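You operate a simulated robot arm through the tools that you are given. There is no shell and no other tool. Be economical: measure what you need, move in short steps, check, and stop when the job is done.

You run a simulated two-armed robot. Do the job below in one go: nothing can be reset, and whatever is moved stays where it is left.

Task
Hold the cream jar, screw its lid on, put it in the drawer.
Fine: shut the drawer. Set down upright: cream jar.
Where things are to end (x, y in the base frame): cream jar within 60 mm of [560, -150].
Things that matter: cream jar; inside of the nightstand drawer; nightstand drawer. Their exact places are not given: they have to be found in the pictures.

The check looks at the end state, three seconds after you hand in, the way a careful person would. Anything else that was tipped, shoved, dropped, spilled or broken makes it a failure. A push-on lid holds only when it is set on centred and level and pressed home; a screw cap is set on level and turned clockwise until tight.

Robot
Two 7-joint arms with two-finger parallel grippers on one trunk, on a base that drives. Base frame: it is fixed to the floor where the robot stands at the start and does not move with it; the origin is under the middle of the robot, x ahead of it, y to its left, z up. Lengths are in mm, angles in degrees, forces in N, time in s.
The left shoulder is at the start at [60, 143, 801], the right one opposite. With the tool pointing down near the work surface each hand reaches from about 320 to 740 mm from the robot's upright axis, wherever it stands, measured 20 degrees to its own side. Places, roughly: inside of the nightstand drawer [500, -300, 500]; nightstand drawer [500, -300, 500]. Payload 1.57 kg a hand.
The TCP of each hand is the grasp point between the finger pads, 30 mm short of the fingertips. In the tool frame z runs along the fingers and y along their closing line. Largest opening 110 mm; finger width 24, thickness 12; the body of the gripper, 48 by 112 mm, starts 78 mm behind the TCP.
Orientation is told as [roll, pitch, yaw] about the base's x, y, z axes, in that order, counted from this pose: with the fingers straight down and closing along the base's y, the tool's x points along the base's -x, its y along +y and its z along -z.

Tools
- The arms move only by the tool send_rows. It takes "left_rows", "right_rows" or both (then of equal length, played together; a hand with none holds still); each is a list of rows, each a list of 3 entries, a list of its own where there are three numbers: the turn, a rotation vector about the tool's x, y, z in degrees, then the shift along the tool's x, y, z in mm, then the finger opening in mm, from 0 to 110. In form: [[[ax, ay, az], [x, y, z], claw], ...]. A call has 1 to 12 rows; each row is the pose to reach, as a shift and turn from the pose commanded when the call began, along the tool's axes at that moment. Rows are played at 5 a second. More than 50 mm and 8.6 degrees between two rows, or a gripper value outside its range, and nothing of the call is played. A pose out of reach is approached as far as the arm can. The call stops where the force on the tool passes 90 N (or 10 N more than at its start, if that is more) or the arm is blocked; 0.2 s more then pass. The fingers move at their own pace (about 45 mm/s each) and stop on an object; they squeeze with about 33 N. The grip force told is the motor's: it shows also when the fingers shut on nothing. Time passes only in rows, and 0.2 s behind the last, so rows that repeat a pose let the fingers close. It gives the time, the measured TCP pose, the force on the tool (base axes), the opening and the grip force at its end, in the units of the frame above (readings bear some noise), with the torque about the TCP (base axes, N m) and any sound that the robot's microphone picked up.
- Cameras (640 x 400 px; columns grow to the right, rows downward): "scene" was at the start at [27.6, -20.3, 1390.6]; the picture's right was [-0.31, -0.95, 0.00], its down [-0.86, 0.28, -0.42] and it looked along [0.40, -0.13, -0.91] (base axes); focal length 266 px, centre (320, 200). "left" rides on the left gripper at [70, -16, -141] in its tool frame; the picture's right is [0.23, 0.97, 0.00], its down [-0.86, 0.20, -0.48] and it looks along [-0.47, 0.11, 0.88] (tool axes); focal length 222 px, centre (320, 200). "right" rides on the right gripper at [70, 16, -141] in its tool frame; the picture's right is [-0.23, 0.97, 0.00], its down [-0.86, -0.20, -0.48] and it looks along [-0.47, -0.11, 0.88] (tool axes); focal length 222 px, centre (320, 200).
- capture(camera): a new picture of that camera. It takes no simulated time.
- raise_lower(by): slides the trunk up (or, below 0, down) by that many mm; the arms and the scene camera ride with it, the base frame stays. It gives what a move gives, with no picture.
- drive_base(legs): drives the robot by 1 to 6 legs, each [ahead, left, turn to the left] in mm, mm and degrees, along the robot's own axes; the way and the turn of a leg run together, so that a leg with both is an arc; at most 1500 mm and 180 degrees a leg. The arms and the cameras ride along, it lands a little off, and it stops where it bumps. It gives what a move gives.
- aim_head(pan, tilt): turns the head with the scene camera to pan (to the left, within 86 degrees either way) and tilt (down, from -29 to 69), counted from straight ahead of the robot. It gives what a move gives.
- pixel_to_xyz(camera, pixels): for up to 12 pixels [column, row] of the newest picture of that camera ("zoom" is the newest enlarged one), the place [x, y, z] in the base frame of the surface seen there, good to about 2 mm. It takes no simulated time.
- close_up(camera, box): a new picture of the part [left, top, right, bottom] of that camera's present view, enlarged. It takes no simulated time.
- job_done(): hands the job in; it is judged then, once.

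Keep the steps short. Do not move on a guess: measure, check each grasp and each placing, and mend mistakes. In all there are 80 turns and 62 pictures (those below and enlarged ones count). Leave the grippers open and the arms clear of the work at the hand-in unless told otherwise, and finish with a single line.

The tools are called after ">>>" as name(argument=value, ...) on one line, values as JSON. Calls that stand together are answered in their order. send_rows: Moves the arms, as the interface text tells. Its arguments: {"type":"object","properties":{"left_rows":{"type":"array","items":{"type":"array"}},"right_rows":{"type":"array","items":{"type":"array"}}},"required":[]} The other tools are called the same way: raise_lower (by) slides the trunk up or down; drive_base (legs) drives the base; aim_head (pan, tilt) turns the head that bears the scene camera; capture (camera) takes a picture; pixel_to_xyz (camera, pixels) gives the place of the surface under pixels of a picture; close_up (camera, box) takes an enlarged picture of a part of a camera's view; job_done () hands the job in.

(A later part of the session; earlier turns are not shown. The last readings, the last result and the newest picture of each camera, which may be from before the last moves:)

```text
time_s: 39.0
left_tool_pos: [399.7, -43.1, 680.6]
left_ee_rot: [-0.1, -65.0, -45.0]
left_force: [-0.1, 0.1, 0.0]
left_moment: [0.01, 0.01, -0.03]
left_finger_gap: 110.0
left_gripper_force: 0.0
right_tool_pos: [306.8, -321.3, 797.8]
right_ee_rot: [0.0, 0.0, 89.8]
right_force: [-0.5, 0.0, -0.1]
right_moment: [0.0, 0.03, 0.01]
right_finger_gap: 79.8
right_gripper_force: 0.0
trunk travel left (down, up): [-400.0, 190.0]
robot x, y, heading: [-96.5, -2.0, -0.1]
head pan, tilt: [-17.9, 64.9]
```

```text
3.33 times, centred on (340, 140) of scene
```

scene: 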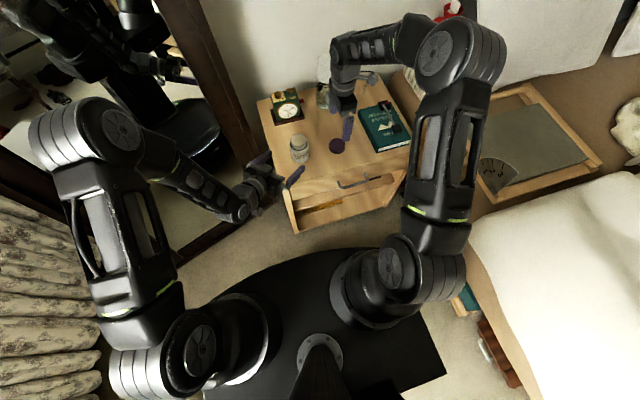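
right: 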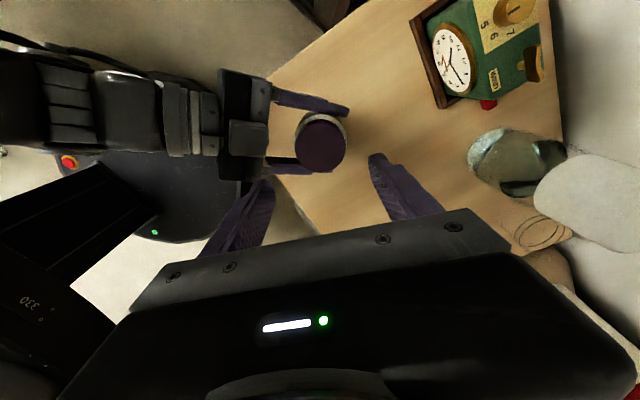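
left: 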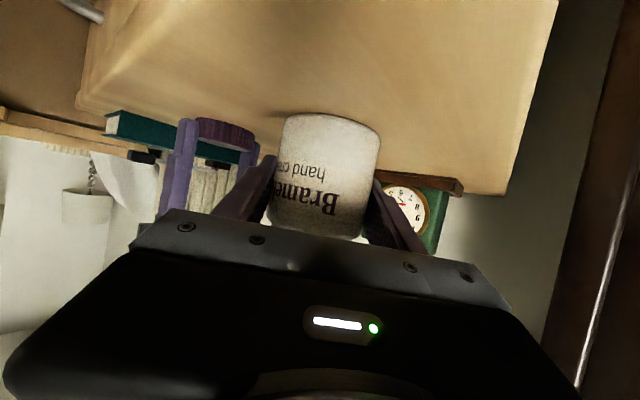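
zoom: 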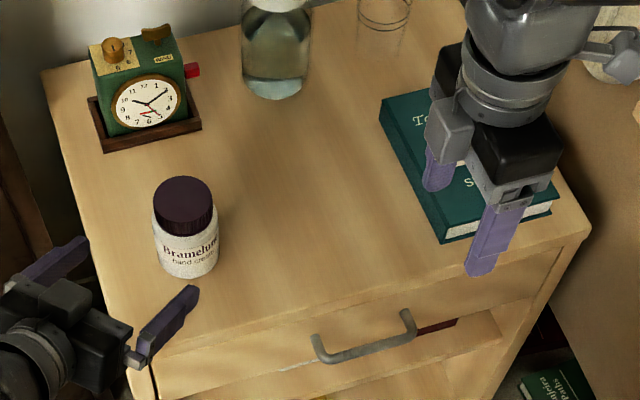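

The jar stands well with its lid on. I measure the handle and drawer front in this enlarged view.

>>> pixel_to_xyz(camera="zoom", pixels=[[330, 357], [365, 350], [395, 340], [317, 342], [404, 318], [250, 340], [250, 365], [440, 315], [440, 326], [360, 320], [540, 262], [160, 375]])

>>> close_up(camera="scene", box=[320, 165, 384, 205])

```text
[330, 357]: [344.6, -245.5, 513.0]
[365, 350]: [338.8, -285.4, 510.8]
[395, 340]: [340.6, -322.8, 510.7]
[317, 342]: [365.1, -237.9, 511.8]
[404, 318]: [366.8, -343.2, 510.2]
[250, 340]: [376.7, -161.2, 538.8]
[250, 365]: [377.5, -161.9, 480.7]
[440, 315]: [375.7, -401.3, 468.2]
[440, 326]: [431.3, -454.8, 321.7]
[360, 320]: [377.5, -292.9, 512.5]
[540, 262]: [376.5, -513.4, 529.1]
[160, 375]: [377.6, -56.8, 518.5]
```

```text
10.00 times, centred on (352, 185) of scene
```

zoom: 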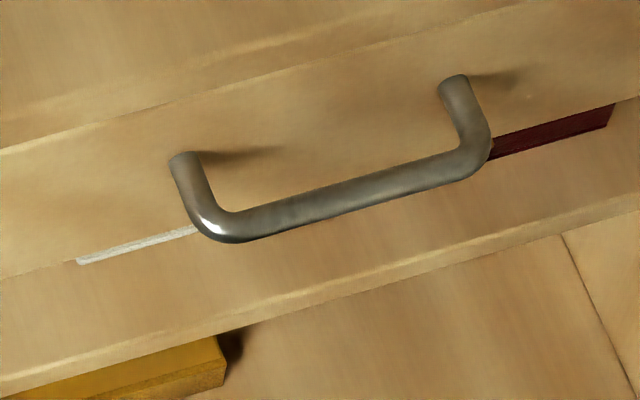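

Bar centre is about (343,-289,506), 28 mm clear of the drawer front. Right hand: tilt to 10° below horizontal, 80 mm in front of the bar. Left hand: rise and tilt back to vertical.

>>> send_rows(left_rows=[[[0, 0, 0], [-25, 0, 0], 110], [[0, 6, 0], [-50, -1, 0], 110], [[0, 14, 0], [-75, -2, -1], 110], [[0, 22, 0], [-100, -3, -2], 110], [[0, 30, 0], [-119, -4.9, -3], 110], [[0, 38, 0], [-119, -4.9, -3], 110], [[0, 46, 0], [-119, -4.9, -3], 110], [[0, 54, 0], [-119, -4.9, -3], 110], [[0, 60, 0], [-119, -4.9, -3], 110], [[0, 65, 0], [-119, -4.9, -3], 110], [[0, 65, 0], [-119, -4.9, -3], 110]], right_rows=[[[0, 0, 0], [-8, 30, 20], 70], [[8, 0, 0], [-16, 54, 45], 70], [[16, 0, 0], [-24, 54, 72], 70], [[24, 0, 0], [-32, 54, 100], 70], [[32, 0, 0], [-32, 54, 130], 70], [[40, 0, 0], [-32, 54, 160], 70], [[48, 0, 0], [-32, 54, 190], 70], [[56, 0, 0], [-32, 54, 220], 70], [[64, 0, 0], [-32, 54, 250], 70], [[72, 0, 0], [-32, 54, 276], 70], [[80, 0, 0], [-32, 54, 276], 70]])

>>> capture(camera="right")

>>> capture(camera="scene")

```text
time_s: 41.0
left_tool_pos: [425.3, -79.3, 790.2]
left_ee_rot: [0.3, -4.8, -45.2]
left_force: [0.2, -0.6, 0.3]
left_moment: [-0.01, 0.03, 0.01]
left_finger_gap: 109.9
left_gripper_force: 0.0
right_tool_pos: [327.0, -368.4, 547.8]
right_ee_rot: [-61.5, 4.6, 92.2]
right_force: [-59.4, 12.8, 27.0]
right_moment: [-0.53, -2.77, 0.16]
right_finger_gap: 66.1
right_gripper_force: 0.1
right hand out of reach, approached as far as the arm can: row 3, 4, 5, 6, 7, 8, 9, 10
trunk travel left (down, up): [-400.0, 190.0]
robot x, y, heading: [-98.4, -0.1, -0.5]
head pan, tilt: [-17.9, 64.9]
stopped in row 10 (right hand): the force on the tool passed its limit (the readings are from after the stop); the commanded pose is now the measured one
```

```text
34 pictures are left
```

right: 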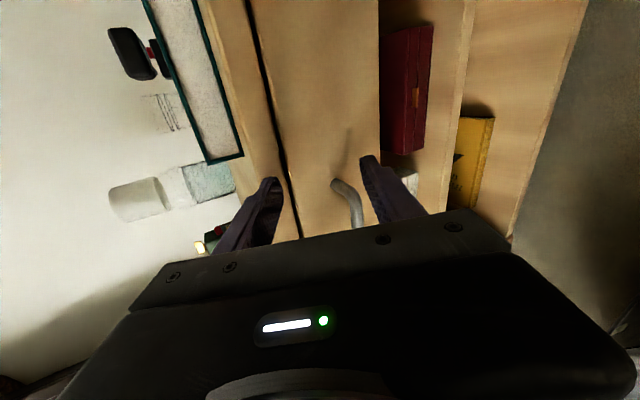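

```text
33 pictures are left
```

scene: 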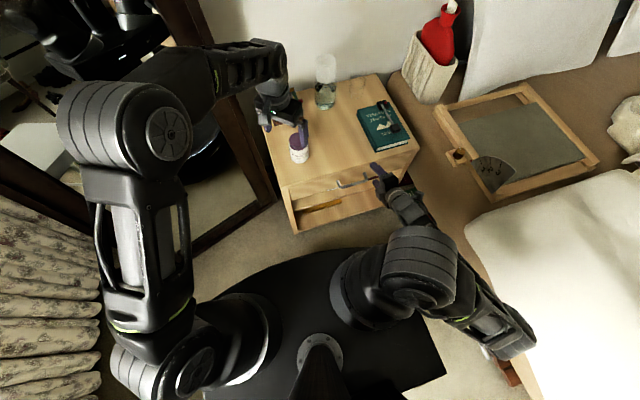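

The right hand was too near the robot for that pose, and its tip touched the drawer front. I pull it back along its fingers, and level the left hand.

>>> send_rows(left_rows=[[[0, 2.4, 0], [0, 0, 0], 110], [[0, 4.8, 0], [0, 0, 0], 110], [[0, 4.8, 0], [0, 0, 0], 110]], right_rows=[[[0, 0, 0], [0, 0, -10], 70], [[0, 0, 0], [0, 0, -25], 70], [[0, 0, 0], [0, 0, -40], 70]])

>>> pixel_to_xyz(camera="scene", pixels=[[299, 139], [299, 155], [335, 188], [323, 105]])

```text
time_s: 41.8
left_tool_pos: [430.9, -80.0, 787.7]
left_ee_rot: [0.1, 0.2, -45.1]
left_force: [1.0, -0.3, 0.1]
left_moment: [0.03, 0.03, -0.01]
left_finger_gap: 110.0
left_gripper_force: 0.1
right_tool_pos: [329.0, -385.8, 558.6]
right_ee_rot: [-61.0, 4.5, 92.2]
right_force: [-0.3, 0.4, -0.8]
right_moment: [-0.03, -0.01, 0.01]
right_finger_gap: 69.9
right_gripper_force: 0.1
right hand out of reach, approached as far as the arm can: row 1, 2, 3
trunk travel left (down, up): [-400.0, 190.0]
robot x, y, heading: [-98.1, 0.6, 0.1]
head pan, tilt: [-17.9, 64.9]
```

```text
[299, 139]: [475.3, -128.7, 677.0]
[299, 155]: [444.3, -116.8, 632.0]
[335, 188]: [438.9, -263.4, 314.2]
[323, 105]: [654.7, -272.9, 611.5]
```

Contact is gone. Left hand now turns to yaw 0 and goes above the jar at (478.5,-122), staying high for a check.

>>> send_rows(left_rows=[[[0, 0, -8], [-10, 1, 0], 110], [[0, 0, -16], [-21, 1, 0], 110], [[0, 0, -24], [-32, 2, 0], 110], [[0, 0, -32], [-43, 3, 0], 110], [[0, 0, -39], [-54, 3, 0], 110], [[0, 0, -45], [-63.4, 4, 0], 110], [[0, 0, -45], [-63.4, 4, 40], 110], [[0, 0, -45], [-63.4, 4, 60], 110], [[0, 0, -45], [-63.4, 4, 60], 110]])

>>> capture(camera="left")

```text
time_s: 43.8
left_tool_pos: [477.8, -120.3, 726.9]
left_ee_rot: [0.2, 0.0, 0.0]
left_force: [-0.7, -0.3, 0.0]
left_moment: [0.02, 0.02, -0.02]
left_finger_gap: 109.9
left_gripper_force: 0.1
right_tool_pos: [326.2, -383.1, 559.6]
right_ee_rot: [-61.0, 4.4, 92.3]
right_force: [0.1, -0.9, 0.9]
right_moment: [0.02, 0.02, 0.01]
right_finger_gap: 69.9
right_gripper_force: 0.0
trunk travel left (down, up): [-400.0, 190.0]
robot x, y, heading: [-99.8, -1.1, -0.1]
head pan, tilt: [-17.9, 64.9]
```

```text
32 pictures are left
```

left: 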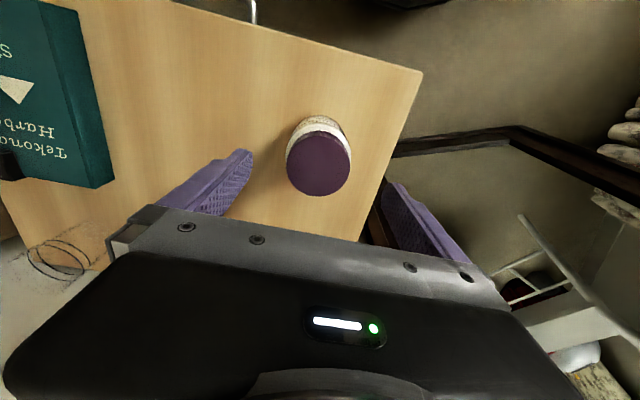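

The jar is centred between the fingers at (319,163). I lower 95 mm, close, then lift 60 mm.

>>> send_rows(left_rows=[[[0, 0, 0], [0, -1, 40], 110], [[0, 0, 0], [0, -1, 75], 110], [[0, 0, 0], [0, -1, 95], 110], [[0, 0, 0], [0, -1, 95], 90], [[0, 0, 0], [0, -1, 95], 70], [[0, 0, 0], [0, -1, 95], 50], [[0, 0, 0], [0, -1, 95], 45], [[0, 0, 0], [0, -1, 95], 45], [[0, 0, 0], [0, -1, 75], 45], [[0, 0, 0], [0, -1, 35], 45]])

>>> capture(camera="left")

```text
time_s: 46.0
left_tool_pos: [477.8, -121.5, 693.5]
left_ee_rot: [0.2, 0.1, -0.1]
left_force: [1.1, 0.0, -2.1]
left_moment: [-0.02, -0.01, -0.02]
left_finger_gap: 67.4
left_gripper_force: 33.1
right_tool_pos: [325.5, -382.4, 557.7]
right_ee_rot: [-61.0, 4.3, 92.4]
right_force: [0.7, 0.1, 0.3]
right_moment: [0.01, 0.01, 0.03]
right_finger_gap: 69.9
right_gripper_force: 0.1
trunk travel left (down, up): [-400.0, 190.0]
robot x, y, heading: [-100.3, -3.1, -0.1]
head pan, tilt: [-17.9, 64.9]
```

```text
31 pictures are left
```

left: 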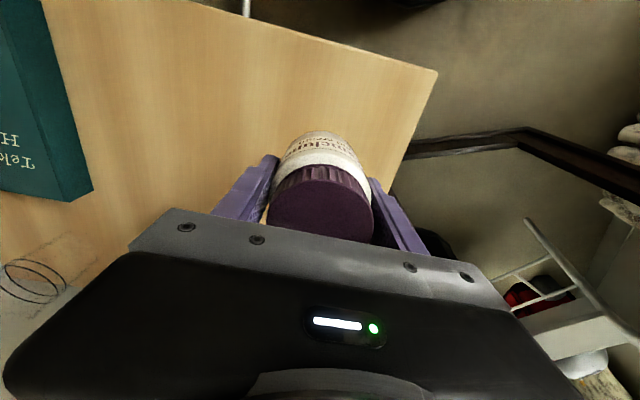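

The jar is held (67.4 mm). I back the base 200 mm to give the right arm room for a level handle grasp.

>>> drive_base(legs=[[-200, 0, 0]])

>>> capture(camera="scene")

```text
time_s: 47.5
left_tool_pos: [313.2, -119.0, 691.9]
left_ee_rot: [0.2, 0.1, 0.1]
left_force: [0.4, -0.3, -2.4]
left_moment: [0.04, 0.03, 0.02]
left_finger_gap: 67.6
left_gripper_force: 33.3
right_tool_pos: [160.7, -379.7, 559.1]
right_ee_rot: [-60.9, 4.4, 92.7]
right_force: [-0.1, -0.1, 0.8]
right_moment: [0.03, 0.04, 0.02]
right_finger_gap: 70.2
right_gripper_force: 0.1
trunk travel left (down, up): [-400.0, 190.0]
robot x, y, heading: [-261.6, -0.4, -0.2]
head pan, tilt: [-17.9, 64.9]
stopped in leg 1: the robot was blocked; the commanded pose is now the measured one
```

```text
30 pictures are left
```

scene: 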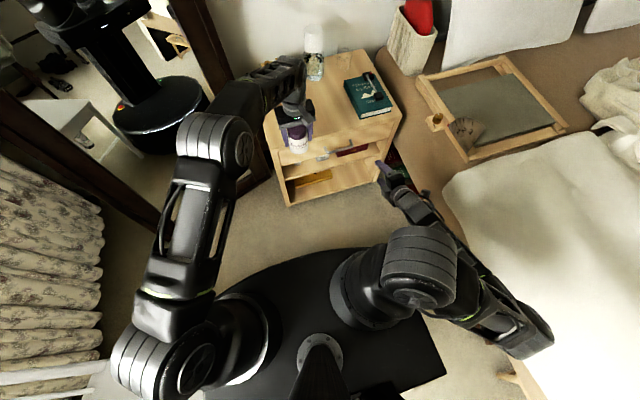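

The base was blocked behind at x=-262, so I'll work from here. I ease forward 8 mm, and set the right hand back to fingers-down to hook the handle from above instead.

>>> drive_base(legs=[[8, 0, 0]])

>>> send_rows(right_rows=[[[0, 0, 0], [0, -26, -15], 70], [[-7.6, 0, 0], [0, -52, -29], 70], [[-15.2, 0, 0], [0, -52, -29], 70], [[-22.8, 0, 0], [0, -52, -29], 70], [[-30.4, 0, 0], [0, -52, -29], 70], [[-38, 0, 0], [0, -52, -29], 70], [[-45.6, 0, 0], [0, -52, -29], 70], [[-53.2, 0, 0], [0, -52, -29], 70], [[-60.9, 0, 0], [0, -52, -29], 70], [[-60.9, 0, 0], [0, -52, -29], 70]])

```text
time_s: 48.2
left_tool_pos: [321.0, -119.6, 694.1]
left_ee_rot: [0.2, 0.1, 0.0]
left_force: [0.0, -0.9, -3.1]
left_moment: [-0.03, 0.01, -0.01]
left_finger_gap: 67.3
left_gripper_force: 33.1
right_tool_pos: [169.4, -381.8, 559.3]
right_ee_rot: [-61.0, 4.4, 92.6]
right_force: [0.0, -0.4, -0.3]
right_moment: [0.0, -0.01, -0.03]
right_finger_gap: 70.1
right_gripper_force: 0.1
trunk travel left (down, up): [-400.0, 190.0]
robot x, y, heading: [-256.3, 1.7, -0.2]
head pan, tilt: [-17.9, 64.9]
```

```text
time_s: 50.4
left_tool_pos: [320.6, -119.3, 692.6]
left_ee_rot: [0.2, 0.2, 0.2]
left_force: [0.5, 1.0, -2.7]
left_moment: [0.04, -0.04, 0.01]
left_finger_gap: 67.2
left_gripper_force: 32.5
right_tool_pos: [168.9, -377.7, 617.7]
right_ee_rot: [0.0, 4.4, 92.6]
right_force: [0.7, -0.2, 0.0]
right_moment: [-0.01, 0.01, 0.02]
right_finger_gap: 69.9
right_gripper_force: 0.1
trunk travel left (down, up): [-400.0, 190.0]
robot x, y, heading: [-260.5, -0.2, 0.3]
head pan, tilt: [-17.9, 64.9]
```

I level the right hand and bring it above the handle at about (330,-289,650).

>>> send_rows(right_rows=[[[0, -1, 0.6], [-16, -33, -6], 40], [[0, -2, 1.2], [-33, -66, -13], 40], [[0, -3, 1.8], [-49, -99, -19], 40], [[0, -4.4, 2.6], [-66, -132, -26], 40], [[0, -4.4, 2.6], [-81.7, -164.8, -32], 40], [[0, -4.4, 2.6], [-81.7, -164.8, -32], 36]])

>>> capture(camera="right")

>>> close_up(camera="scene", box=[260, 80, 420, 200])

```text
time_s: 51.8
left_tool_pos: [320.5, -119.1, 693.2]
left_ee_rot: [0.3, 0.1, 0.0]
left_force: [0.4, -0.5, -2.7]
left_moment: [0.04, 0.0, 0.0]
left_finger_gap: 67.4
left_gripper_force: 33.2
right_tool_pos: [330.4, -285.8, 645.3]
right_ee_rot: [-0.2, 0.0, 89.9]
right_force: [0.0, 0.1, -0.6]
right_moment: [0.02, 0.03, -0.01]
right_finger_gap: 36.0
right_gripper_force: 0.1
trunk travel left (down, up): [-400.0, 190.0]
robot x, y, heading: [-258.2, -1.1, 0.3]
head pan, tilt: [-17.9, 64.9]
```

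```text
29 pictures are left
```

right: 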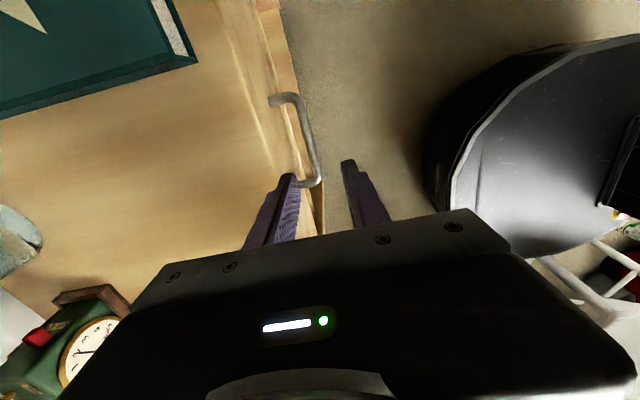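

```text
3.33 times, centred on (340, 140) of scene
```

zoom: 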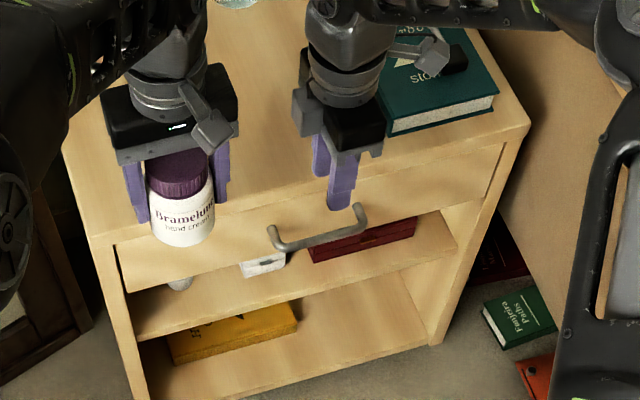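

I measure the bar in the right view and check the drawer front top edge.

>>> pixel_to_xyz(camera="right", pixels=[[309, 140], [305, 125], [315, 165], [278, 99], [318, 170], [290, 97]])

>>> pixel_to_xyz(camera="zoom", pixels=[[320, 239], [300, 243], [345, 232], [272, 232], [360, 210], [250, 225], [250, 255], [420, 190], [420, 212], [230, 212]])

```text
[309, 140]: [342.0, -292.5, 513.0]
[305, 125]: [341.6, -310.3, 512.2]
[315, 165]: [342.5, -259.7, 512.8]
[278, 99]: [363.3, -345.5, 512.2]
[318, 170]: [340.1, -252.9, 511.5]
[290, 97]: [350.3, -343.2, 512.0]
```

```text
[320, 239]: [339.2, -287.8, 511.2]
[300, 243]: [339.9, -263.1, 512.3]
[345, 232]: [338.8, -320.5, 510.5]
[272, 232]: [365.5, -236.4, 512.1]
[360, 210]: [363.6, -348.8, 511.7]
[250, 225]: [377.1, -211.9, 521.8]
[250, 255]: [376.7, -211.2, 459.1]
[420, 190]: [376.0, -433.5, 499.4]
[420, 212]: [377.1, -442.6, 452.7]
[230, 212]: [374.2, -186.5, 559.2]
```

Bar centre is (342,-291), top z 513. I align over it and lower so the fingertips stop just above the bar, then check.

>>> send_rows(right_rows=[[[0, 0, 0], [5, -12.6, 0], 32], [[0, 0, 0], [5, -12.6, 40], 32], [[0, 0, 0], [5, -12.6, 75], 32], [[0, 0, 0], [5, -12.6, 93], 32], [[0, 0, 0], [5, -12.6, 93], 32]])

>>> close_up(camera="right", box=[240, 100, 400, 200])

>>> close_up(camera="scene", box=[310, 110, 374, 150])

```text
time_s: 53.0
left_tool_pos: [320.4, -119.1, 693.2]
left_ee_rot: [0.3, 0.0, 0.1]
left_force: [-0.1, 0.3, -2.9]
left_moment: [0.01, -0.01, 0.0]
left_finger_gap: 67.3
left_gripper_force: 32.9
right_tool_pos: [341.5, -290.4, 551.1]
right_ee_rot: [-0.2, 0.0, 90.0]
right_force: [-0.1, -0.2, -0.5]
right_moment: [0.01, 0.01, 0.0]
right_finger_gap: 31.8
right_gripper_force: 0.1
trunk travel left (down, up): [-400.0, 190.0]
robot x, y, heading: [-256.5, 0.5, 0.0]
head pan, tilt: [-17.9, 64.9]
```

```text
4.00 times, centred on (320, 150) of right
```

zoom: 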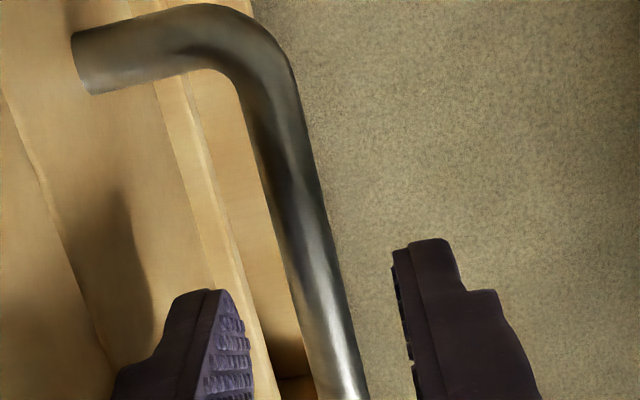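

```text
10.00 times, centred on (342, 130) of scene
```

zoom: 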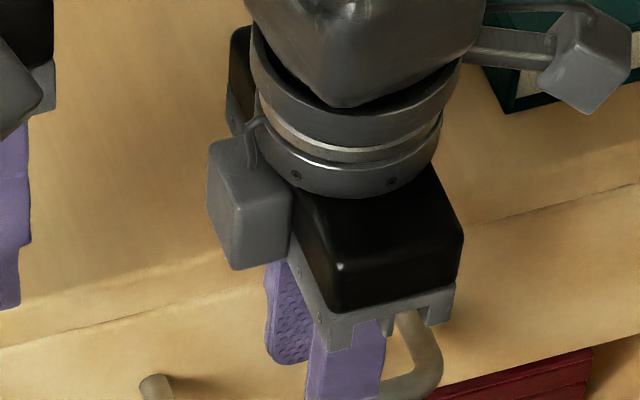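

The bar lies between the fingers. I lower 31 mm and close on it.

>>> send_rows(right_rows=[[[0, 0, 0], [0, 0, 12], 32], [[0, 0, 0], [0, 0, 24], 32], [[0, 0, 0], [0, 0, 31], 32], [[0, 0, 0], [0, 0, 31], 15], [[0, 0, 0], [0, 0, 31], 0], [[0, 0, 0], [0, 0, 31], 0]])

```text
time_s: 54.4
left_tool_pos: [321.6, -119.3, 692.7]
left_ee_rot: [0.2, 0.1, 0.2]
left_force: [0.2, -0.8, -2.0]
left_moment: [0.01, 0.02, 0.0]
left_finger_gap: 67.4
left_gripper_force: 33.0
right_tool_pos: [342.8, -291.7, 520.8]
right_ee_rot: [-0.2, 0.0, 90.1]
right_force: [3.1, -1.8, -0.6]
right_moment: [0.07, -0.01, 0.64]
right_finger_gap: 11.9
right_gripper_force: 27.8
trunk travel left (down, up): [-400.0, 190.0]
robot x, y, heading: [-259.1, -1.8, 0.3]
head pan, tilt: [-17.9, 64.9]
```

The bar is gripped (11.9 mm). I pull 80 mm toward the robot (tool +y).

>>> send_rows(right_rows=[[[0, 0, 0], [0, 8, 0], 0], [[0, 0, 0], [0, 18, 0], 0], [[0, 0, 0], [0, 30, 0], 0], [[0, 0, 0], [0, 45, 0], 0], [[0, 0, 0], [0, 62, 0], 0], [[0, 0, 0], [0, 80, 0], 0]])

>>> close_up(camera="scene", box=[260, 80, 420, 200])

```text
time_s: 55.8
left_tool_pos: [319.5, -120.2, 693.9]
left_ee_rot: [0.2, 0.2, 0.1]
left_force: [-0.3, 0.0, -2.9]
left_moment: [0.02, -0.02, -0.03]
left_finger_gap: 67.0
left_gripper_force: 32.9
right_tool_pos: [261.0, -290.3, 520.6]
right_ee_rot: [-0.2, 0.1, 90.0]
right_force: [-1.0, -4.9, 5.9]
right_moment: [0.09, -0.02, 0.73]
right_finger_gap: 11.6
right_gripper_force: 29.0
trunk travel left (down, up): [-400.0, 190.0]
robot x, y, heading: [-264.2, -0.2, 0.3]
head pan, tilt: [-17.9, 64.9]
```

```text
3.33 times, centred on (340, 140) of scene
```

zoom: 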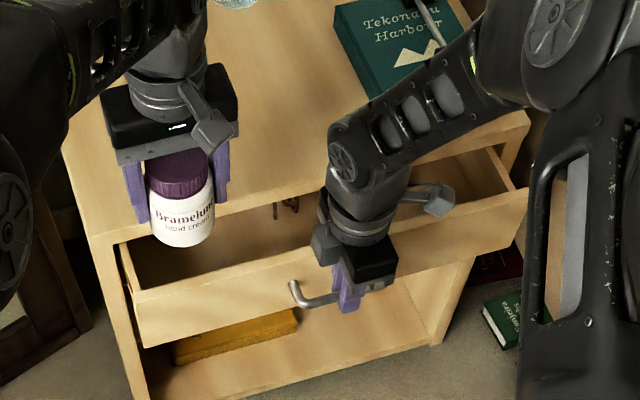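

The drawer slides smoothly. I pull 110 mm more.

>>> send_rows(right_rows=[[[0, 0, 0], [0, 12, 0], 0], [[0, 0, 0], [0, 26, 0], 0], [[0, 0, 0], [0, 42, 0], 0], [[0, 0, 0], [0, 58, 0], 0], [[0, 0, 0], [0, 75, 0], 0], [[0, 0, 0], [0, 92, 0], 0], [[0, 0, 0], [0, 110, 0], 0]])

>>> close_up(camera="scene", box=[260, 80, 420, 200])

```text
time_s: 57.4
left_tool_pos: [320.2, -120.3, 694.4]
left_ee_rot: [0.2, 0.1, 0.1]
left_force: [-0.3, 0.1, -2.5]
left_moment: [0.01, -0.05, 0.0]
left_finger_gap: 67.4
left_gripper_force: 33.2
right_tool_pos: [151.8, -290.5, 519.6]
right_ee_rot: [-0.2, 0.1, 89.9]
right_force: [-0.4, -7.5, 20.3]
right_moment: [-0.19, -0.01, 0.68]
right_finger_gap: 11.8
right_gripper_force: 29.2
trunk travel left (down, up): [-400.0, 190.0]
robot x, y, heading: [-260.2, 2.9, 0.1]
head pan, tilt: [-17.9, 64.9]
```

```text
3.33 times, centred on (340, 140) of scene
```

zoom: 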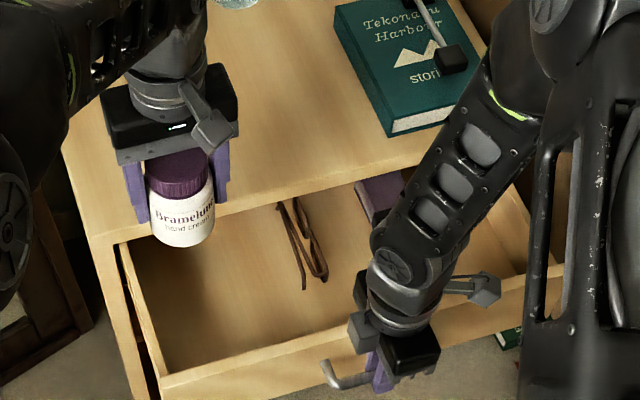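

The drawer is 191 mm out and holds glasses and a purple box. I pull 38 mm more, relaxing 1 mm upward to ease the 20 N vertical load, then measure the inside.

>>> send_rows(right_rows=[[[0, 0, 0], [0, 8, -1], 0], [[0, 0, 0], [0, 18, -1], 0], [[0, 0, 0], [0, 28, -1], 0], [[0, 0, 0], [0, 38, -1], 0], [[0, 0, 0], [0, 38, -1], 0]])

>>> close_up(camera="scene", box=[260, 80, 420, 200])

>>> capture(camera="left")

```text
time_s: 58.6
left_tool_pos: [321.2, -120.0, 693.6]
left_ee_rot: [0.2, 0.2, 0.1]
left_force: [0.5, -0.5, -2.5]
left_moment: [-0.02, 0.0, -0.01]
left_finger_gap: 67.5
left_gripper_force: 32.7
right_tool_pos: [113.7, -290.4, 519.6]
right_ee_rot: [0.1, 0.0, 89.9]
right_force: [-1.4, -6.2, -9.8]
right_moment: [-0.3, -0.02, 0.69]
right_finger_gap: 11.7
right_gripper_force: 29.2
trunk travel left (down, up): [-400.0, 190.0]
robot x, y, heading: [-259.3, 4.4, -0.1]
head pan, tilt: [-17.9, 64.9]
```

```text
3.33 times, centred on (340, 140) of scene
```

zoom: 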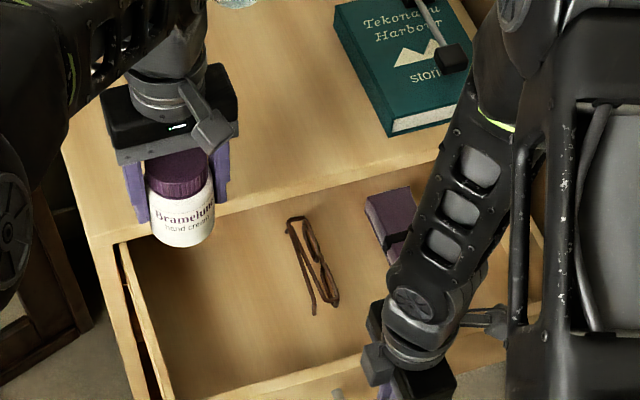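

```text
22 pictures are left
```

left: 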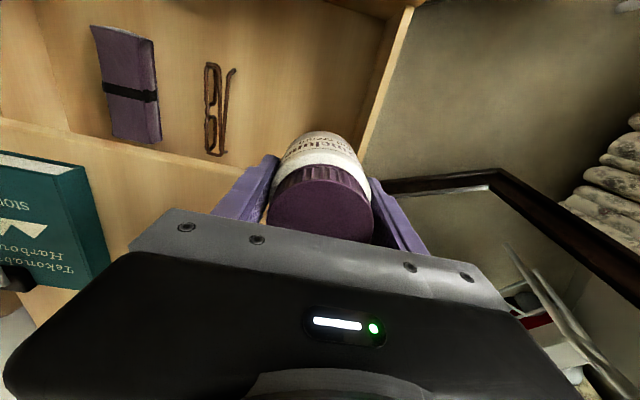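

>>> pixel_to_xyz(camera="zoom", pixels=[[230, 290], [200, 340], [290, 222], [313, 312], [338, 298], [230, 245], [150, 280], [140, 290], [250, 375], [260, 225], [172, 390], [118, 248]])

>>> pixel_to_xyz(camera="left", pixels=[[205, 70], [235, 72], [222, 150], [380, 60], [370, 100], [300, 60], [300, 100], [250, 140]])

```text
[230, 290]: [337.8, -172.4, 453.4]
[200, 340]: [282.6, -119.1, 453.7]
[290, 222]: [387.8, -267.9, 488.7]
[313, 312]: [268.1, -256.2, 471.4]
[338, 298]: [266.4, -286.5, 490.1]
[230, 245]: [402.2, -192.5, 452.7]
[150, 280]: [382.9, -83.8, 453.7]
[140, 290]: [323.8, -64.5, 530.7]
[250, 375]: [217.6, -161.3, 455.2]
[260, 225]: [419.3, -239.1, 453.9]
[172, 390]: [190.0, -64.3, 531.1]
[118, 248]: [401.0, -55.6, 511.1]
```

```text
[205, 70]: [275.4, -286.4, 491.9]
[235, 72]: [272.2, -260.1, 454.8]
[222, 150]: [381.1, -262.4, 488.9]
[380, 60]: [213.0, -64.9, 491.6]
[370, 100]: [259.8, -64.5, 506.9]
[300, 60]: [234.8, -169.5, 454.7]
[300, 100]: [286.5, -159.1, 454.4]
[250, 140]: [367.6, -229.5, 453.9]
```

The drawer floor is z 454, the left wall y≈-66, and the glasses are at y≤-256. The drawer is 229 mm out, so I place the jar at (320,-150), which gives x≈549 when shut. I move sideways and lower to 12 mm above the floor.

>>> send_rows(left_rows=[[[0, 0, 0], [0, -15, 0], 45], [[0, 0, 0], [1, -30, 0], 45], [[0, 0, 0], [1, -30, 40], 45], [[0, 0, 0], [1, -30, 80], 45], [[0, 0, 0], [1, -30, 120], 45], [[0, 0, 0], [1, -30, 150], 45], [[0, 0, 0], [1, -30, 170], 45], [[0, 0, 0], [1, -30, 174], 45], [[0, 0, 0], [1, -30, 174], 45]])

>>> capture(camera="left")

>>> close_up(camera="scene", box=[260, 100, 372, 170])

```text
time_s: 60.6
left_tool_pos: [316.0, -144.9, 518.9]
left_ee_rot: [0.2, 0.2, 0.2]
left_force: [-0.3, -0.2, -2.2]
left_moment: [-0.03, 0.0, 0.03]
left_finger_gap: 67.4
left_gripper_force: 32.7
left hand out of reach, approached as far as the arm can: row 7, 8, 9
right_tool_pos: [115.3, -291.5, 519.7]
right_ee_rot: [-0.1, 0.0, 90.0]
right_force: [-0.7, -7.0, -18.0]
right_moment: [-0.06, -0.01, 0.67]
right_finger_gap: 11.7
right_gripper_force: 29.4
trunk travel left (down, up): [-400.0, 190.0]
robot x, y, heading: [-256.0, -1.2, -0.0]
head pan, tilt: [-17.9, 64.9]
```

```text
21 pictures are left
```

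left: 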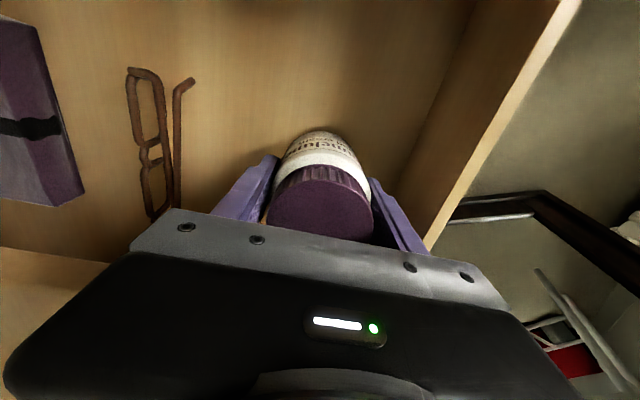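

```text
5.71 times, centred on (316, 135) of scene
```

zoom: 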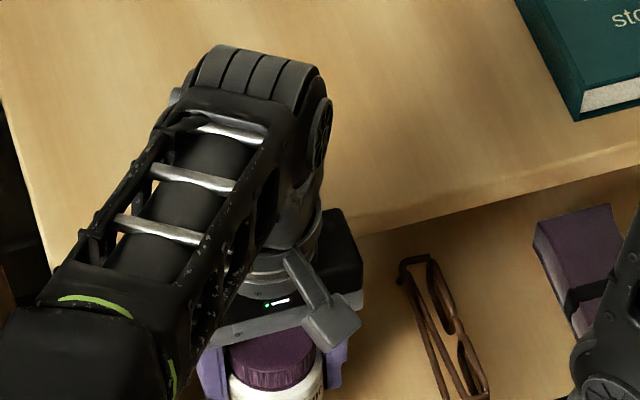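

The left arm is at its downward limit here, so I'll lower the trunk. First the right hand lets go of the bar and rises clear, and the left hand lifts 60 mm.

>>> send_rows(left_rows=[[[0, 0, 0], [0, 0, 0], 45], [[0, 0, 0], [0, 0, 0], 45], [[0, 0, 0], [0, 0, -20], 45], [[0, 0, 0], [0, 0, -40], 45], [[0, 0, 0], [0, 0, -60], 45], [[0, 0, 0], [0, 0, -60], 45], [[0, 0, 0], [0, 0, -60], 45]], right_rows=[[[0, 0, 0], [0, 0, 0], 20], [[0, 0, 0], [0, 0, 0], 30], [[0, 0, 0], [0, 0, 0], 32], [[0, 0, 0], [0, 0, -20], 32], [[0, 0, 0], [0, 0, -50], 32], [[0, 0, 0], [0, 0, -85], 32], [[0, 0, 0], [0, 0, -120], 32]])

```text
time_s: 62.2
left_tool_pos: [325.6, -151.2, 579.3]
left_ee_rot: [0.4, 0.1, 0.2]
left_force: [0.0, 0.4, -2.9]
left_moment: [0.01, -0.01, -0.03]
left_finger_gap: 67.4
left_gripper_force: 32.7
left hand out of reach, approached as far as the arm can: row 3, 4, 5, 6, 7
right_tool_pos: [114.2, -291.6, 639.4]
right_ee_rot: [-0.2, 0.0, 90.1]
right_force: [-0.7, -0.1, -0.5]
right_moment: [0.01, 0.01, -0.01]
right_finger_gap: 31.8
right_gripper_force: 0.0
trunk travel left (down, up): [-400.0, 190.0]
robot x, y, heading: [-256.0, -0.8, -0.0]
head pan, tilt: [-17.9, 64.9]
```

I raise the right hand another 100 mm before lowering the trunk.

>>> send_rows(right_rows=[[[0, 0, 0], [0, 0, -40], 32], [[0, 0, 0], [0, 0, -80], 32], [[0, 0, 0], [0, 0, -110], 32]], left_rows=[[[0, 0, 0], [0, 0, -20], 45], [[0, 0, 0], [0, 0, -40], 45], [[0, 0, 0], [0, 0, -40], 45]])

>>> raise_lower(by=-100)

>>> close_up(camera="scene", box=[250, 80, 410, 180])

```text
time_s: 63.0
left_tool_pos: [330.5, -156.7, 615.1]
left_ee_rot: [0.2, 0.1, 0.2]
left_force: [0.4, 0.2, -3.9]
left_moment: [-0.02, 0.01, -0.01]
left_finger_gap: 67.3
left_gripper_force: 32.7
left hand out of reach, approached as far as the arm can: row 1, 2, 3
right_tool_pos: [114.7, -289.6, 749.6]
right_ee_rot: [-0.1, 0.1, 90.0]
right_force: [-0.3, 0.0, -0.1]
right_moment: [0.0, -0.02, -0.02]
right_finger_gap: 32.0
right_gripper_force: 0.1
trunk travel left (down, up): [-400.0, 190.0]
robot x, y, heading: [-255.3, 1.6, 0.0]
head pan, tilt: [-17.9, 64.9]
```

```text
time_s: 64.3
left_tool_pos: [332.4, -155.2, 515.6]
left_ee_rot: [0.3, 0.1, 0.1]
left_force: [-0.3, 0.4, -3.0]
left_moment: [-0.02, -0.02, 0.01]
left_finger_gap: 67.4
left_gripper_force: 32.5
right_tool_pos: [116.2, -290.6, 650.2]
right_ee_rot: [-0.3, -0.1, 90.0]
right_force: [-0.2, 0.6, 0.2]
right_moment: [-0.01, 0.0, 0.01]
right_finger_gap: 32.1
right_gripper_force: 0.0
trunk travel left (down, up): [-300.0, 290.0]
robot x, y, heading: [-256.3, -3.3, 0.0]
head pan, tilt: [-17.9, 64.9]
```

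```text
4.00 times, centred on (330, 130) of scene
```

zoom: 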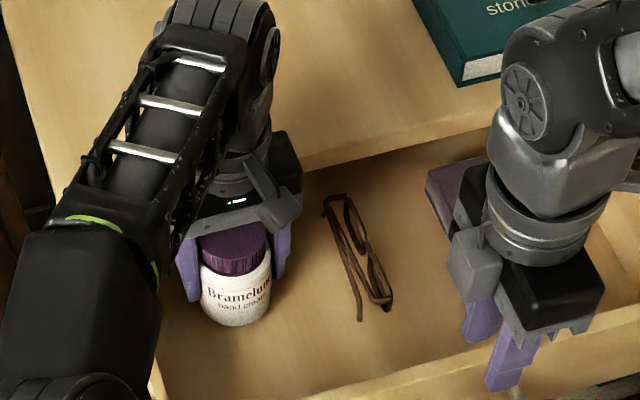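

The jar is now at (332,-155), which is about (561,-155) when shut, right on target, with its base about 8 mm above the drawer floor. I lower the trunk 7 mm and read the force.

>>> raise_lower(by=-7)

>>> capture(camera="left")

```text
time_s: 64.9
left_tool_pos: [332.6, -155.8, 509.7]
left_ee_rot: [0.1, -0.1, 0.2]
left_force: [0.6, 0.9, 5.6]
left_moment: [-0.15, 0.1, 0.01]
left_finger_gap: 67.2
left_gripper_force: 33.0
right_tool_pos: [114.4, -289.8, 643.1]
right_ee_rot: [-0.2, 0.0, 90.0]
right_force: [0.1, 0.7, -0.5]
right_moment: [0.02, 0.05, -0.01]
right_finger_gap: 32.1
right_gripper_force: 0.1
trunk travel left (down, up): [-293.0, 297.0]
robot x, y, heading: [-254.8, -1.3, 0.3]
head pan, tilt: [-17.9, 64.9]
```

```text
18 pictures are left
```

left: 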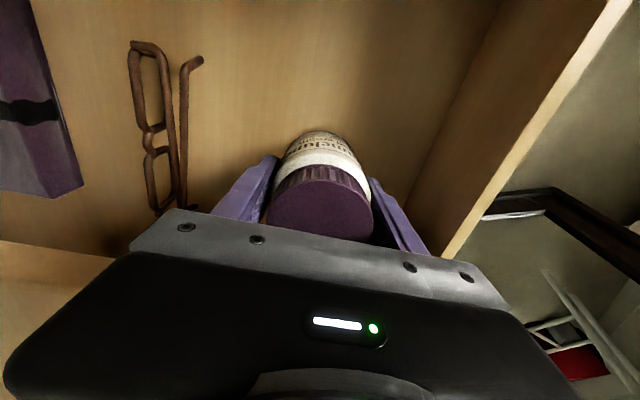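

Contact: the force rose by 8 N, so the jar rests on the drawer floor. I open the left fingers to 84 mm and raise the trunk to lift out vertically.

>>> send_rows(left_rows=[[[0, 0, 0], [0, 0, 0], 75], [[0, 0, 0], [0, 0, 0], 86], [[0, 0, 0], [0, 0, 0], 86]])

>>> raise_lower(by=140)

>>> capture(camera="left")

>>> capture(camera="scene")

```text
time_s: 65.7
left_tool_pos: [331.2, -155.0, 508.5]
left_ee_rot: [0.2, 0.1, 0.1]
left_force: [0.7, 0.4, 0.0]
left_moment: [-0.01, 0.02, 0.02]
left_finger_gap: 85.9
left_gripper_force: 0.0
right_tool_pos: [115.5, -289.3, 642.9]
right_ee_rot: [-0.2, -0.1, 89.9]
right_force: [-0.1, -0.1, 0.1]
right_moment: [0.01, 0.0, -0.01]
right_finger_gap: 32.1
right_gripper_force: 0.2
trunk travel left (down, up): [-293.0, 297.0]
robot x, y, heading: [-258.4, 2.1, 0.2]
head pan, tilt: [-17.9, 64.9]
```

```text
time_s: 67.4
left_tool_pos: [331.5, -155.6, 647.6]
left_ee_rot: [0.2, 0.1, 0.1]
left_force: [-0.6, -0.7, -0.2]
left_moment: [0.04, -0.02, 0.03]
left_finger_gap: 86.0
left_gripper_force: 0.2
right_tool_pos: [116.2, -289.8, 782.6]
right_ee_rot: [-0.1, 0.0, 90.0]
right_force: [0.4, -0.3, 0.0]
right_moment: [0.04, 0.01, 0.0]
right_finger_gap: 31.9
right_gripper_force: 0.1
trunk travel left (down, up): [-433.0, 157.0]
robot x, y, heading: [-256.7, -3.1, -0.0]
head pan, tilt: [-17.9, 64.9]
```

```text
17 pictures are left
```

left: 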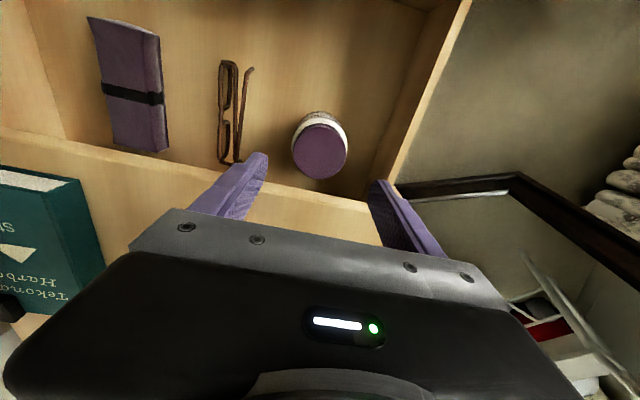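

```text
16 pictures are left
```

scene: 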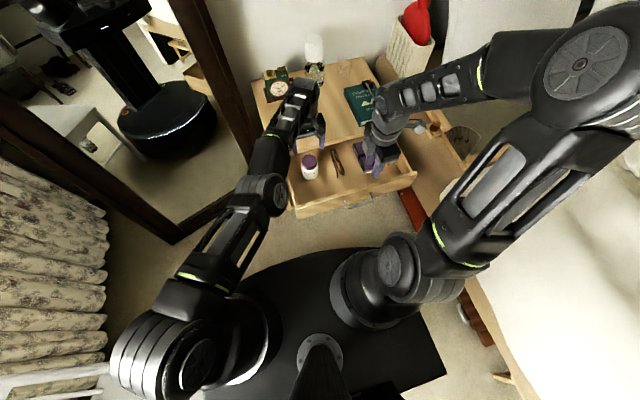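

The jar stands free in the drawer. I measure its top and the tabletop's underside edge to confirm it fits under.

>>> close_up(camera="scene", box=[285, 120, 365, 170])

>>> pixel_to_xyz(camera="left", pixels=[[320, 152], [294, 150], [346, 152], [320, 125], [320, 176]])

```text
8.00 times, centred on (325, 145) of scene
```

zoom: 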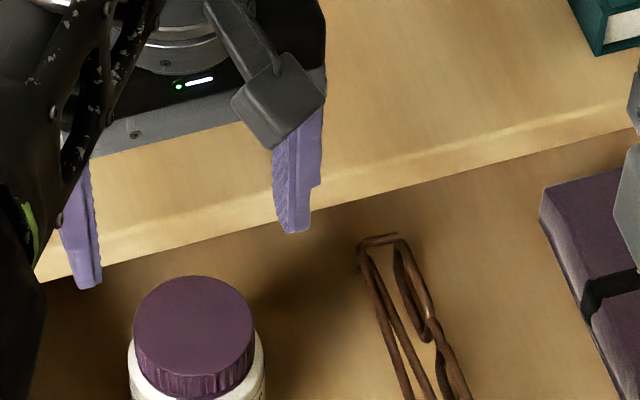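

```text
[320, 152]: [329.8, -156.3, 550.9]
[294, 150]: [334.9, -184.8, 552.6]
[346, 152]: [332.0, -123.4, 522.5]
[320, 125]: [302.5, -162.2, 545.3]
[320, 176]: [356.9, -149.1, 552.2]
```

>>> pixel_to_xyz(camera="zoom", pixels=[[200, 243], [200, 236], [200, 228], [200, 215], [400, 187], [400, 192], [500, 168], [195, 335], [195, 285], [230, 350]])

```text
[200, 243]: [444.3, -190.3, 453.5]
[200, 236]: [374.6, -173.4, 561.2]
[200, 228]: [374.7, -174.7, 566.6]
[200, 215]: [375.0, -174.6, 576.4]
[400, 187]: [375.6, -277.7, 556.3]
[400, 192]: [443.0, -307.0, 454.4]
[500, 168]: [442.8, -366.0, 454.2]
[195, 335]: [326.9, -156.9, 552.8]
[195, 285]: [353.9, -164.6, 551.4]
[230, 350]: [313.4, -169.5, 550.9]
```

Tabletop underside is about z 556 against jar top 552, so it fits. Now the right hand goes back down over the bar, stopping with tips above it. The left hand rises out of the way.

>>> send_rows(left_rows=[[[0, 0, 0], [0, 0, -20], 86], [[0, 0, 0], [0, 10, -40], 86], [[0, 0, 0], [0, 20, -60], 86], [[0, 0, 0], [0, 30, -80], 86], [[0, 0, 0], [0, 40, -100], 86], [[0, 0, 0], [0, 40, -100], 86], [[0, 0, 0], [0, 40, -100], 86]], right_rows=[[[0, 0, 0], [0, 0, 40], 32], [[0, 0, 0], [0, 0, 80], 32], [[0, 0, 0], [0, 0, 120], 32], [[0, 0, 0], [0, 0, 160], 32], [[0, 0, 0], [0, 0, 195], 32], [[0, 0, 0], [0, 0, 222], 32], [[0, 0, 0], [0, 0, 222], 32]])

>>> close_up(camera="right", box=[240, 100, 400, 200])

```text
time_s: 69.0
left_tool_pos: [332.5, -116.9, 749.7]
left_ee_rot: [0.2, 0.0, 0.2]
left_force: [-0.2, -0.3, -0.1]
left_moment: [-0.01, -0.01, -0.03]
left_finger_gap: 86.0
left_gripper_force: 0.0
left hand out of reach, approached as far as the arm can: row 1, 2
right_tool_pos: [117.4, -291.8, 561.0]
right_ee_rot: [-0.2, 0.0, 90.1]
right_force: [-0.7, -0.9, 0.2]
right_moment: [-0.03, 0.02, -0.02]
right_finger_gap: 31.9
right_gripper_force: 0.2
trunk travel left (down, up): [-433.0, 157.0]
robot x, y, heading: [-256.4, -0.5, 0.2]
head pan, tilt: [-17.9, 64.9]
```

```text
4.00 times, centred on (320, 150) of right
```

zoom: 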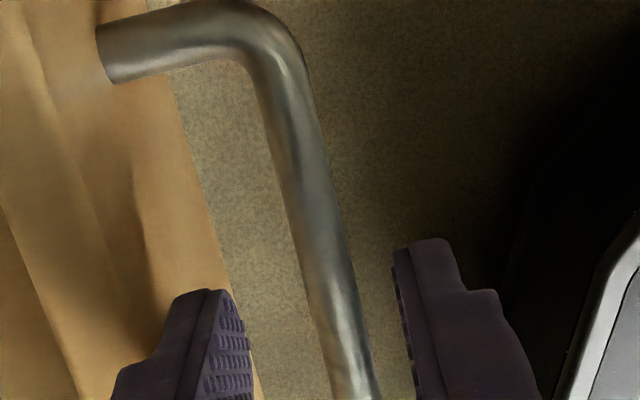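

The bar is between the fingers, slightly nearer the robot side. I shift 2 mm, lower 41 mm and close.

>>> send_rows(right_rows=[[[0, 0, 0], [0, 2, 0], 32], [[0, 0, 0], [0, 2, 15], 32], [[0, 0, 0], [0, 2, 30], 32], [[0, 0, 0], [0, 2, 41], 32], [[0, 0, 0], [0, 2, 41], 15], [[0, 0, 0], [0, 2, 41], 0], [[0, 0, 0], [0, 2, 41], 0]])

```text
time_s: 70.6
left_tool_pos: [332.5, -114.9, 748.3]
left_ee_rot: [0.1, 0.1, 0.2]
left_force: [-0.5, -0.5, -0.5]
left_moment: [-0.01, -0.01, 0.02]
left_finger_gap: 86.1
left_gripper_force: 0.0
right_tool_pos: [114.4, -289.6, 521.0]
right_ee_rot: [-0.2, 0.0, 90.1]
right_force: [1.1, -0.7, 0.5]
right_moment: [0.0, -0.02, 0.67]
right_finger_gap: 11.8
right_gripper_force: 27.9
trunk travel left (down, up): [-433.0, 157.0]
robot x, y, heading: [-254.5, -0.5, 0.0]
head pan, tilt: [-17.9, 64.9]
```

The bar is gripped. I push the drawer in slowly, 110 mm at first.

>>> send_rows(right_rows=[[[0, 0, 0], [0, -4, 0], 0], [[0, 0, 0], [0, -11, 0], 0], [[0, 0, 0], [0, -20, 0], 0], [[0, 0, 0], [0, -30, 0], 0], [[0, 0, 0], [0, -41, 0], 0], [[0, 0, 0], [0, -52, 0], 0], [[0, 0, 0], [0, -63, 0], 0], [[0, 0, 0], [0, -74, 0], 0], [[0, 0, 0], [0, -85, 0], 0], [[0, 0, 0], [0, -95, 0], 0], [[0, 0, 0], [0, -103, 0], 0], [[0, 0, 0], [0, -108, 0], 0]])

>>> close_up(camera="scene", box=[270, 90, 398, 170])

```text
time_s: 73.2
left_tool_pos: [332.8, -114.6, 749.8]
left_ee_rot: [0.3, 0.1, 0.1]
left_force: [-0.4, -0.9, 0.3]
left_moment: [0.0, 0.0, -0.01]
left_finger_gap: 86.1
left_gripper_force: 0.0
right_tool_pos: [222.7, -288.7, 521.1]
right_ee_rot: [-0.2, -0.1, 90.0]
right_force: [-0.9, 0.0, -1.2]
right_moment: [-0.22, -0.03, 0.69]
right_finger_gap: 11.6
right_gripper_force: 29.3
trunk travel left (down, up): [-433.0, 157.0]
robot x, y, heading: [-259.4, 0.9, 0.1]
head pan, tilt: [-17.9, 64.9]
```

```text
5.00 times, centred on (334, 130) of scene
```

zoom: 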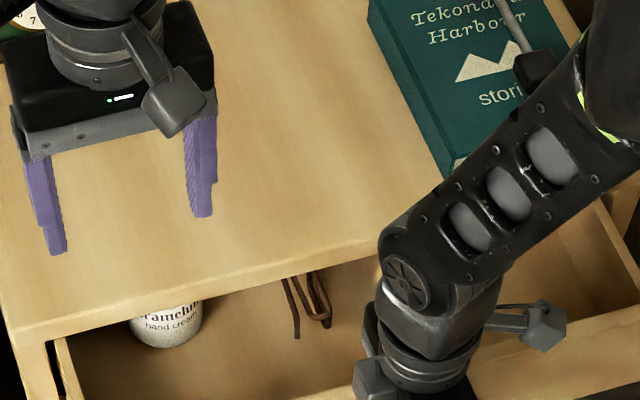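

The jar goes under upright with no force. I push on to nearly shut.

>>> send_rows(right_rows=[[[0, 0, 0], [0, -4, 0], 0], [[0, 0, 0], [0, -11, 0], 0], [[0, 0, 0], [0, -21, 0], 0], [[0, 0, 0], [0, -32, 0], 0], [[0, 0, 0], [0, -43, 0], 0], [[0, 0, 0], [0, -54, 0], 0], [[0, 0, 0], [0, -65, 0], 0], [[0, 0, 0], [0, -76, 0], 0], [[0, 0, 0], [0, -87, 0], 0], [[0, 0, 0], [0, -98, 0], 0], [[0, 0, 0], [0, -107, 0], 0], [[0, 0, 0], [0, -113, 0], 0]])

>>> send_rows(right_rows=[[[0, 0, 0], [0, -2, 0], 0], [[0, 0, 0], [0, -4, 0], 0], [[0, 0, 0], [0, -6, 0], 0], [[0, 0, 0], [0, -7, 0], 0], [[0, 0, 0], [0, -8, 0], 0], [[0, 0, 0], [0, -8, 0], 0]])

>>> close_up(camera="scene", box=[270, 90, 398, 170])

```text
time_s: 75.8
left_tool_pos: [332.9, -115.6, 748.6]
left_ee_rot: [0.2, 0.0, 0.0]
left_force: [-0.1, -0.8, 0.8]
left_moment: [0.01, -0.01, 0.01]
left_finger_gap: 86.0
left_gripper_force: 0.1
right_tool_pos: [334.5, -289.6, 519.9]
right_ee_rot: [0.0, 0.0, 90.0]
right_force: [0.8, -2.3, -13.9]
right_moment: [-0.58, -0.06, 0.69]
right_finger_gap: 11.8
right_gripper_force: 29.1
trunk travel left (down, up): [-433.0, 157.0]
robot x, y, heading: [-258.0, -3.8, -0.0]
head pan, tilt: [-17.9, 64.9]
```

```text
time_s: 77.2
left_tool_pos: [332.1, -116.3, 748.7]
left_ee_rot: [0.2, 0.1, 0.1]
left_force: [-0.4, 0.0, 0.1]
left_moment: [0.01, 0.0, 0.01]
left_finger_gap: 86.1
left_gripper_force: 0.0
right_tool_pos: [342.0, -290.6, 519.5]
right_ee_rot: [-0.2, 0.0, 90.0]
right_force: [0.7, -2.8, -7.2]
right_moment: [0.19, 0.01, 0.71]
right_finger_gap: 11.7
right_gripper_force: 29.0
trunk travel left (down, up): [-433.0, 157.0]
robot x, y, heading: [-258.8, 0.6, -0.0]
head pan, tilt: [-17.9, 64.9]
```

```text
5.00 times, centred on (334, 130) of scene
```

zoom: 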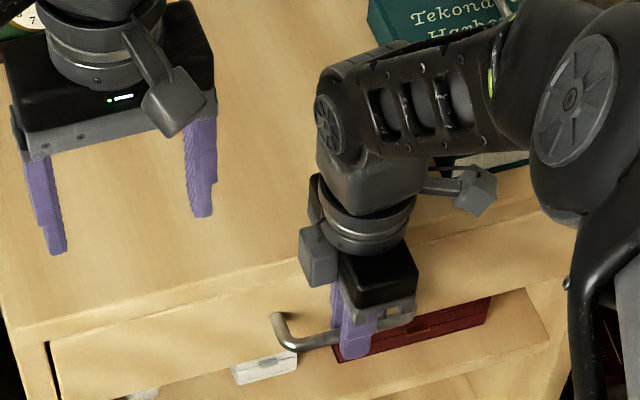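

It looks shut, but no end-stop force yet. I push up to 3 mm more to feel the stop.

>>> send_rows(right_rows=[[[0, 0, 0], [0, -1, 0], 0], [[0, 0, 0], [0, -2, 0], 0], [[0, 0, 0], [0, -3, 0], 0], [[0, 0, 0], [0, -3, 0], 0]])

>>> pixel_to_xyz(camera="scene", pixels=[[290, 163], [310, 158], [320, 155]])

```text
time_s: 78.2
left_tool_pos: [331.7, -115.8, 749.5]
left_ee_rot: [0.2, -0.1, 0.1]
left_force: [0.4, 0.8, 0.5]
left_moment: [0.0, 0.0, 0.03]
left_finger_gap: 86.0
left_gripper_force: 0.1
right_tool_pos: [344.7, -290.4, 520.9]
right_ee_rot: [0.0, 0.0, 90.0]
right_force: [-12.6, -0.5, 0.3]
right_moment: [0.12, 0.19, 0.67]
right_finger_gap: 11.7
right_gripper_force: 29.0
trunk travel left (down, up): [-433.0, 157.0]
robot x, y, heading: [-258.0, 2.7, -0.0]
head pan, tilt: [-17.9, 64.9]
```

```text
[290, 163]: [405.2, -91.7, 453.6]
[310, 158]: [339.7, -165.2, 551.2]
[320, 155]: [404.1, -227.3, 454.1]
```

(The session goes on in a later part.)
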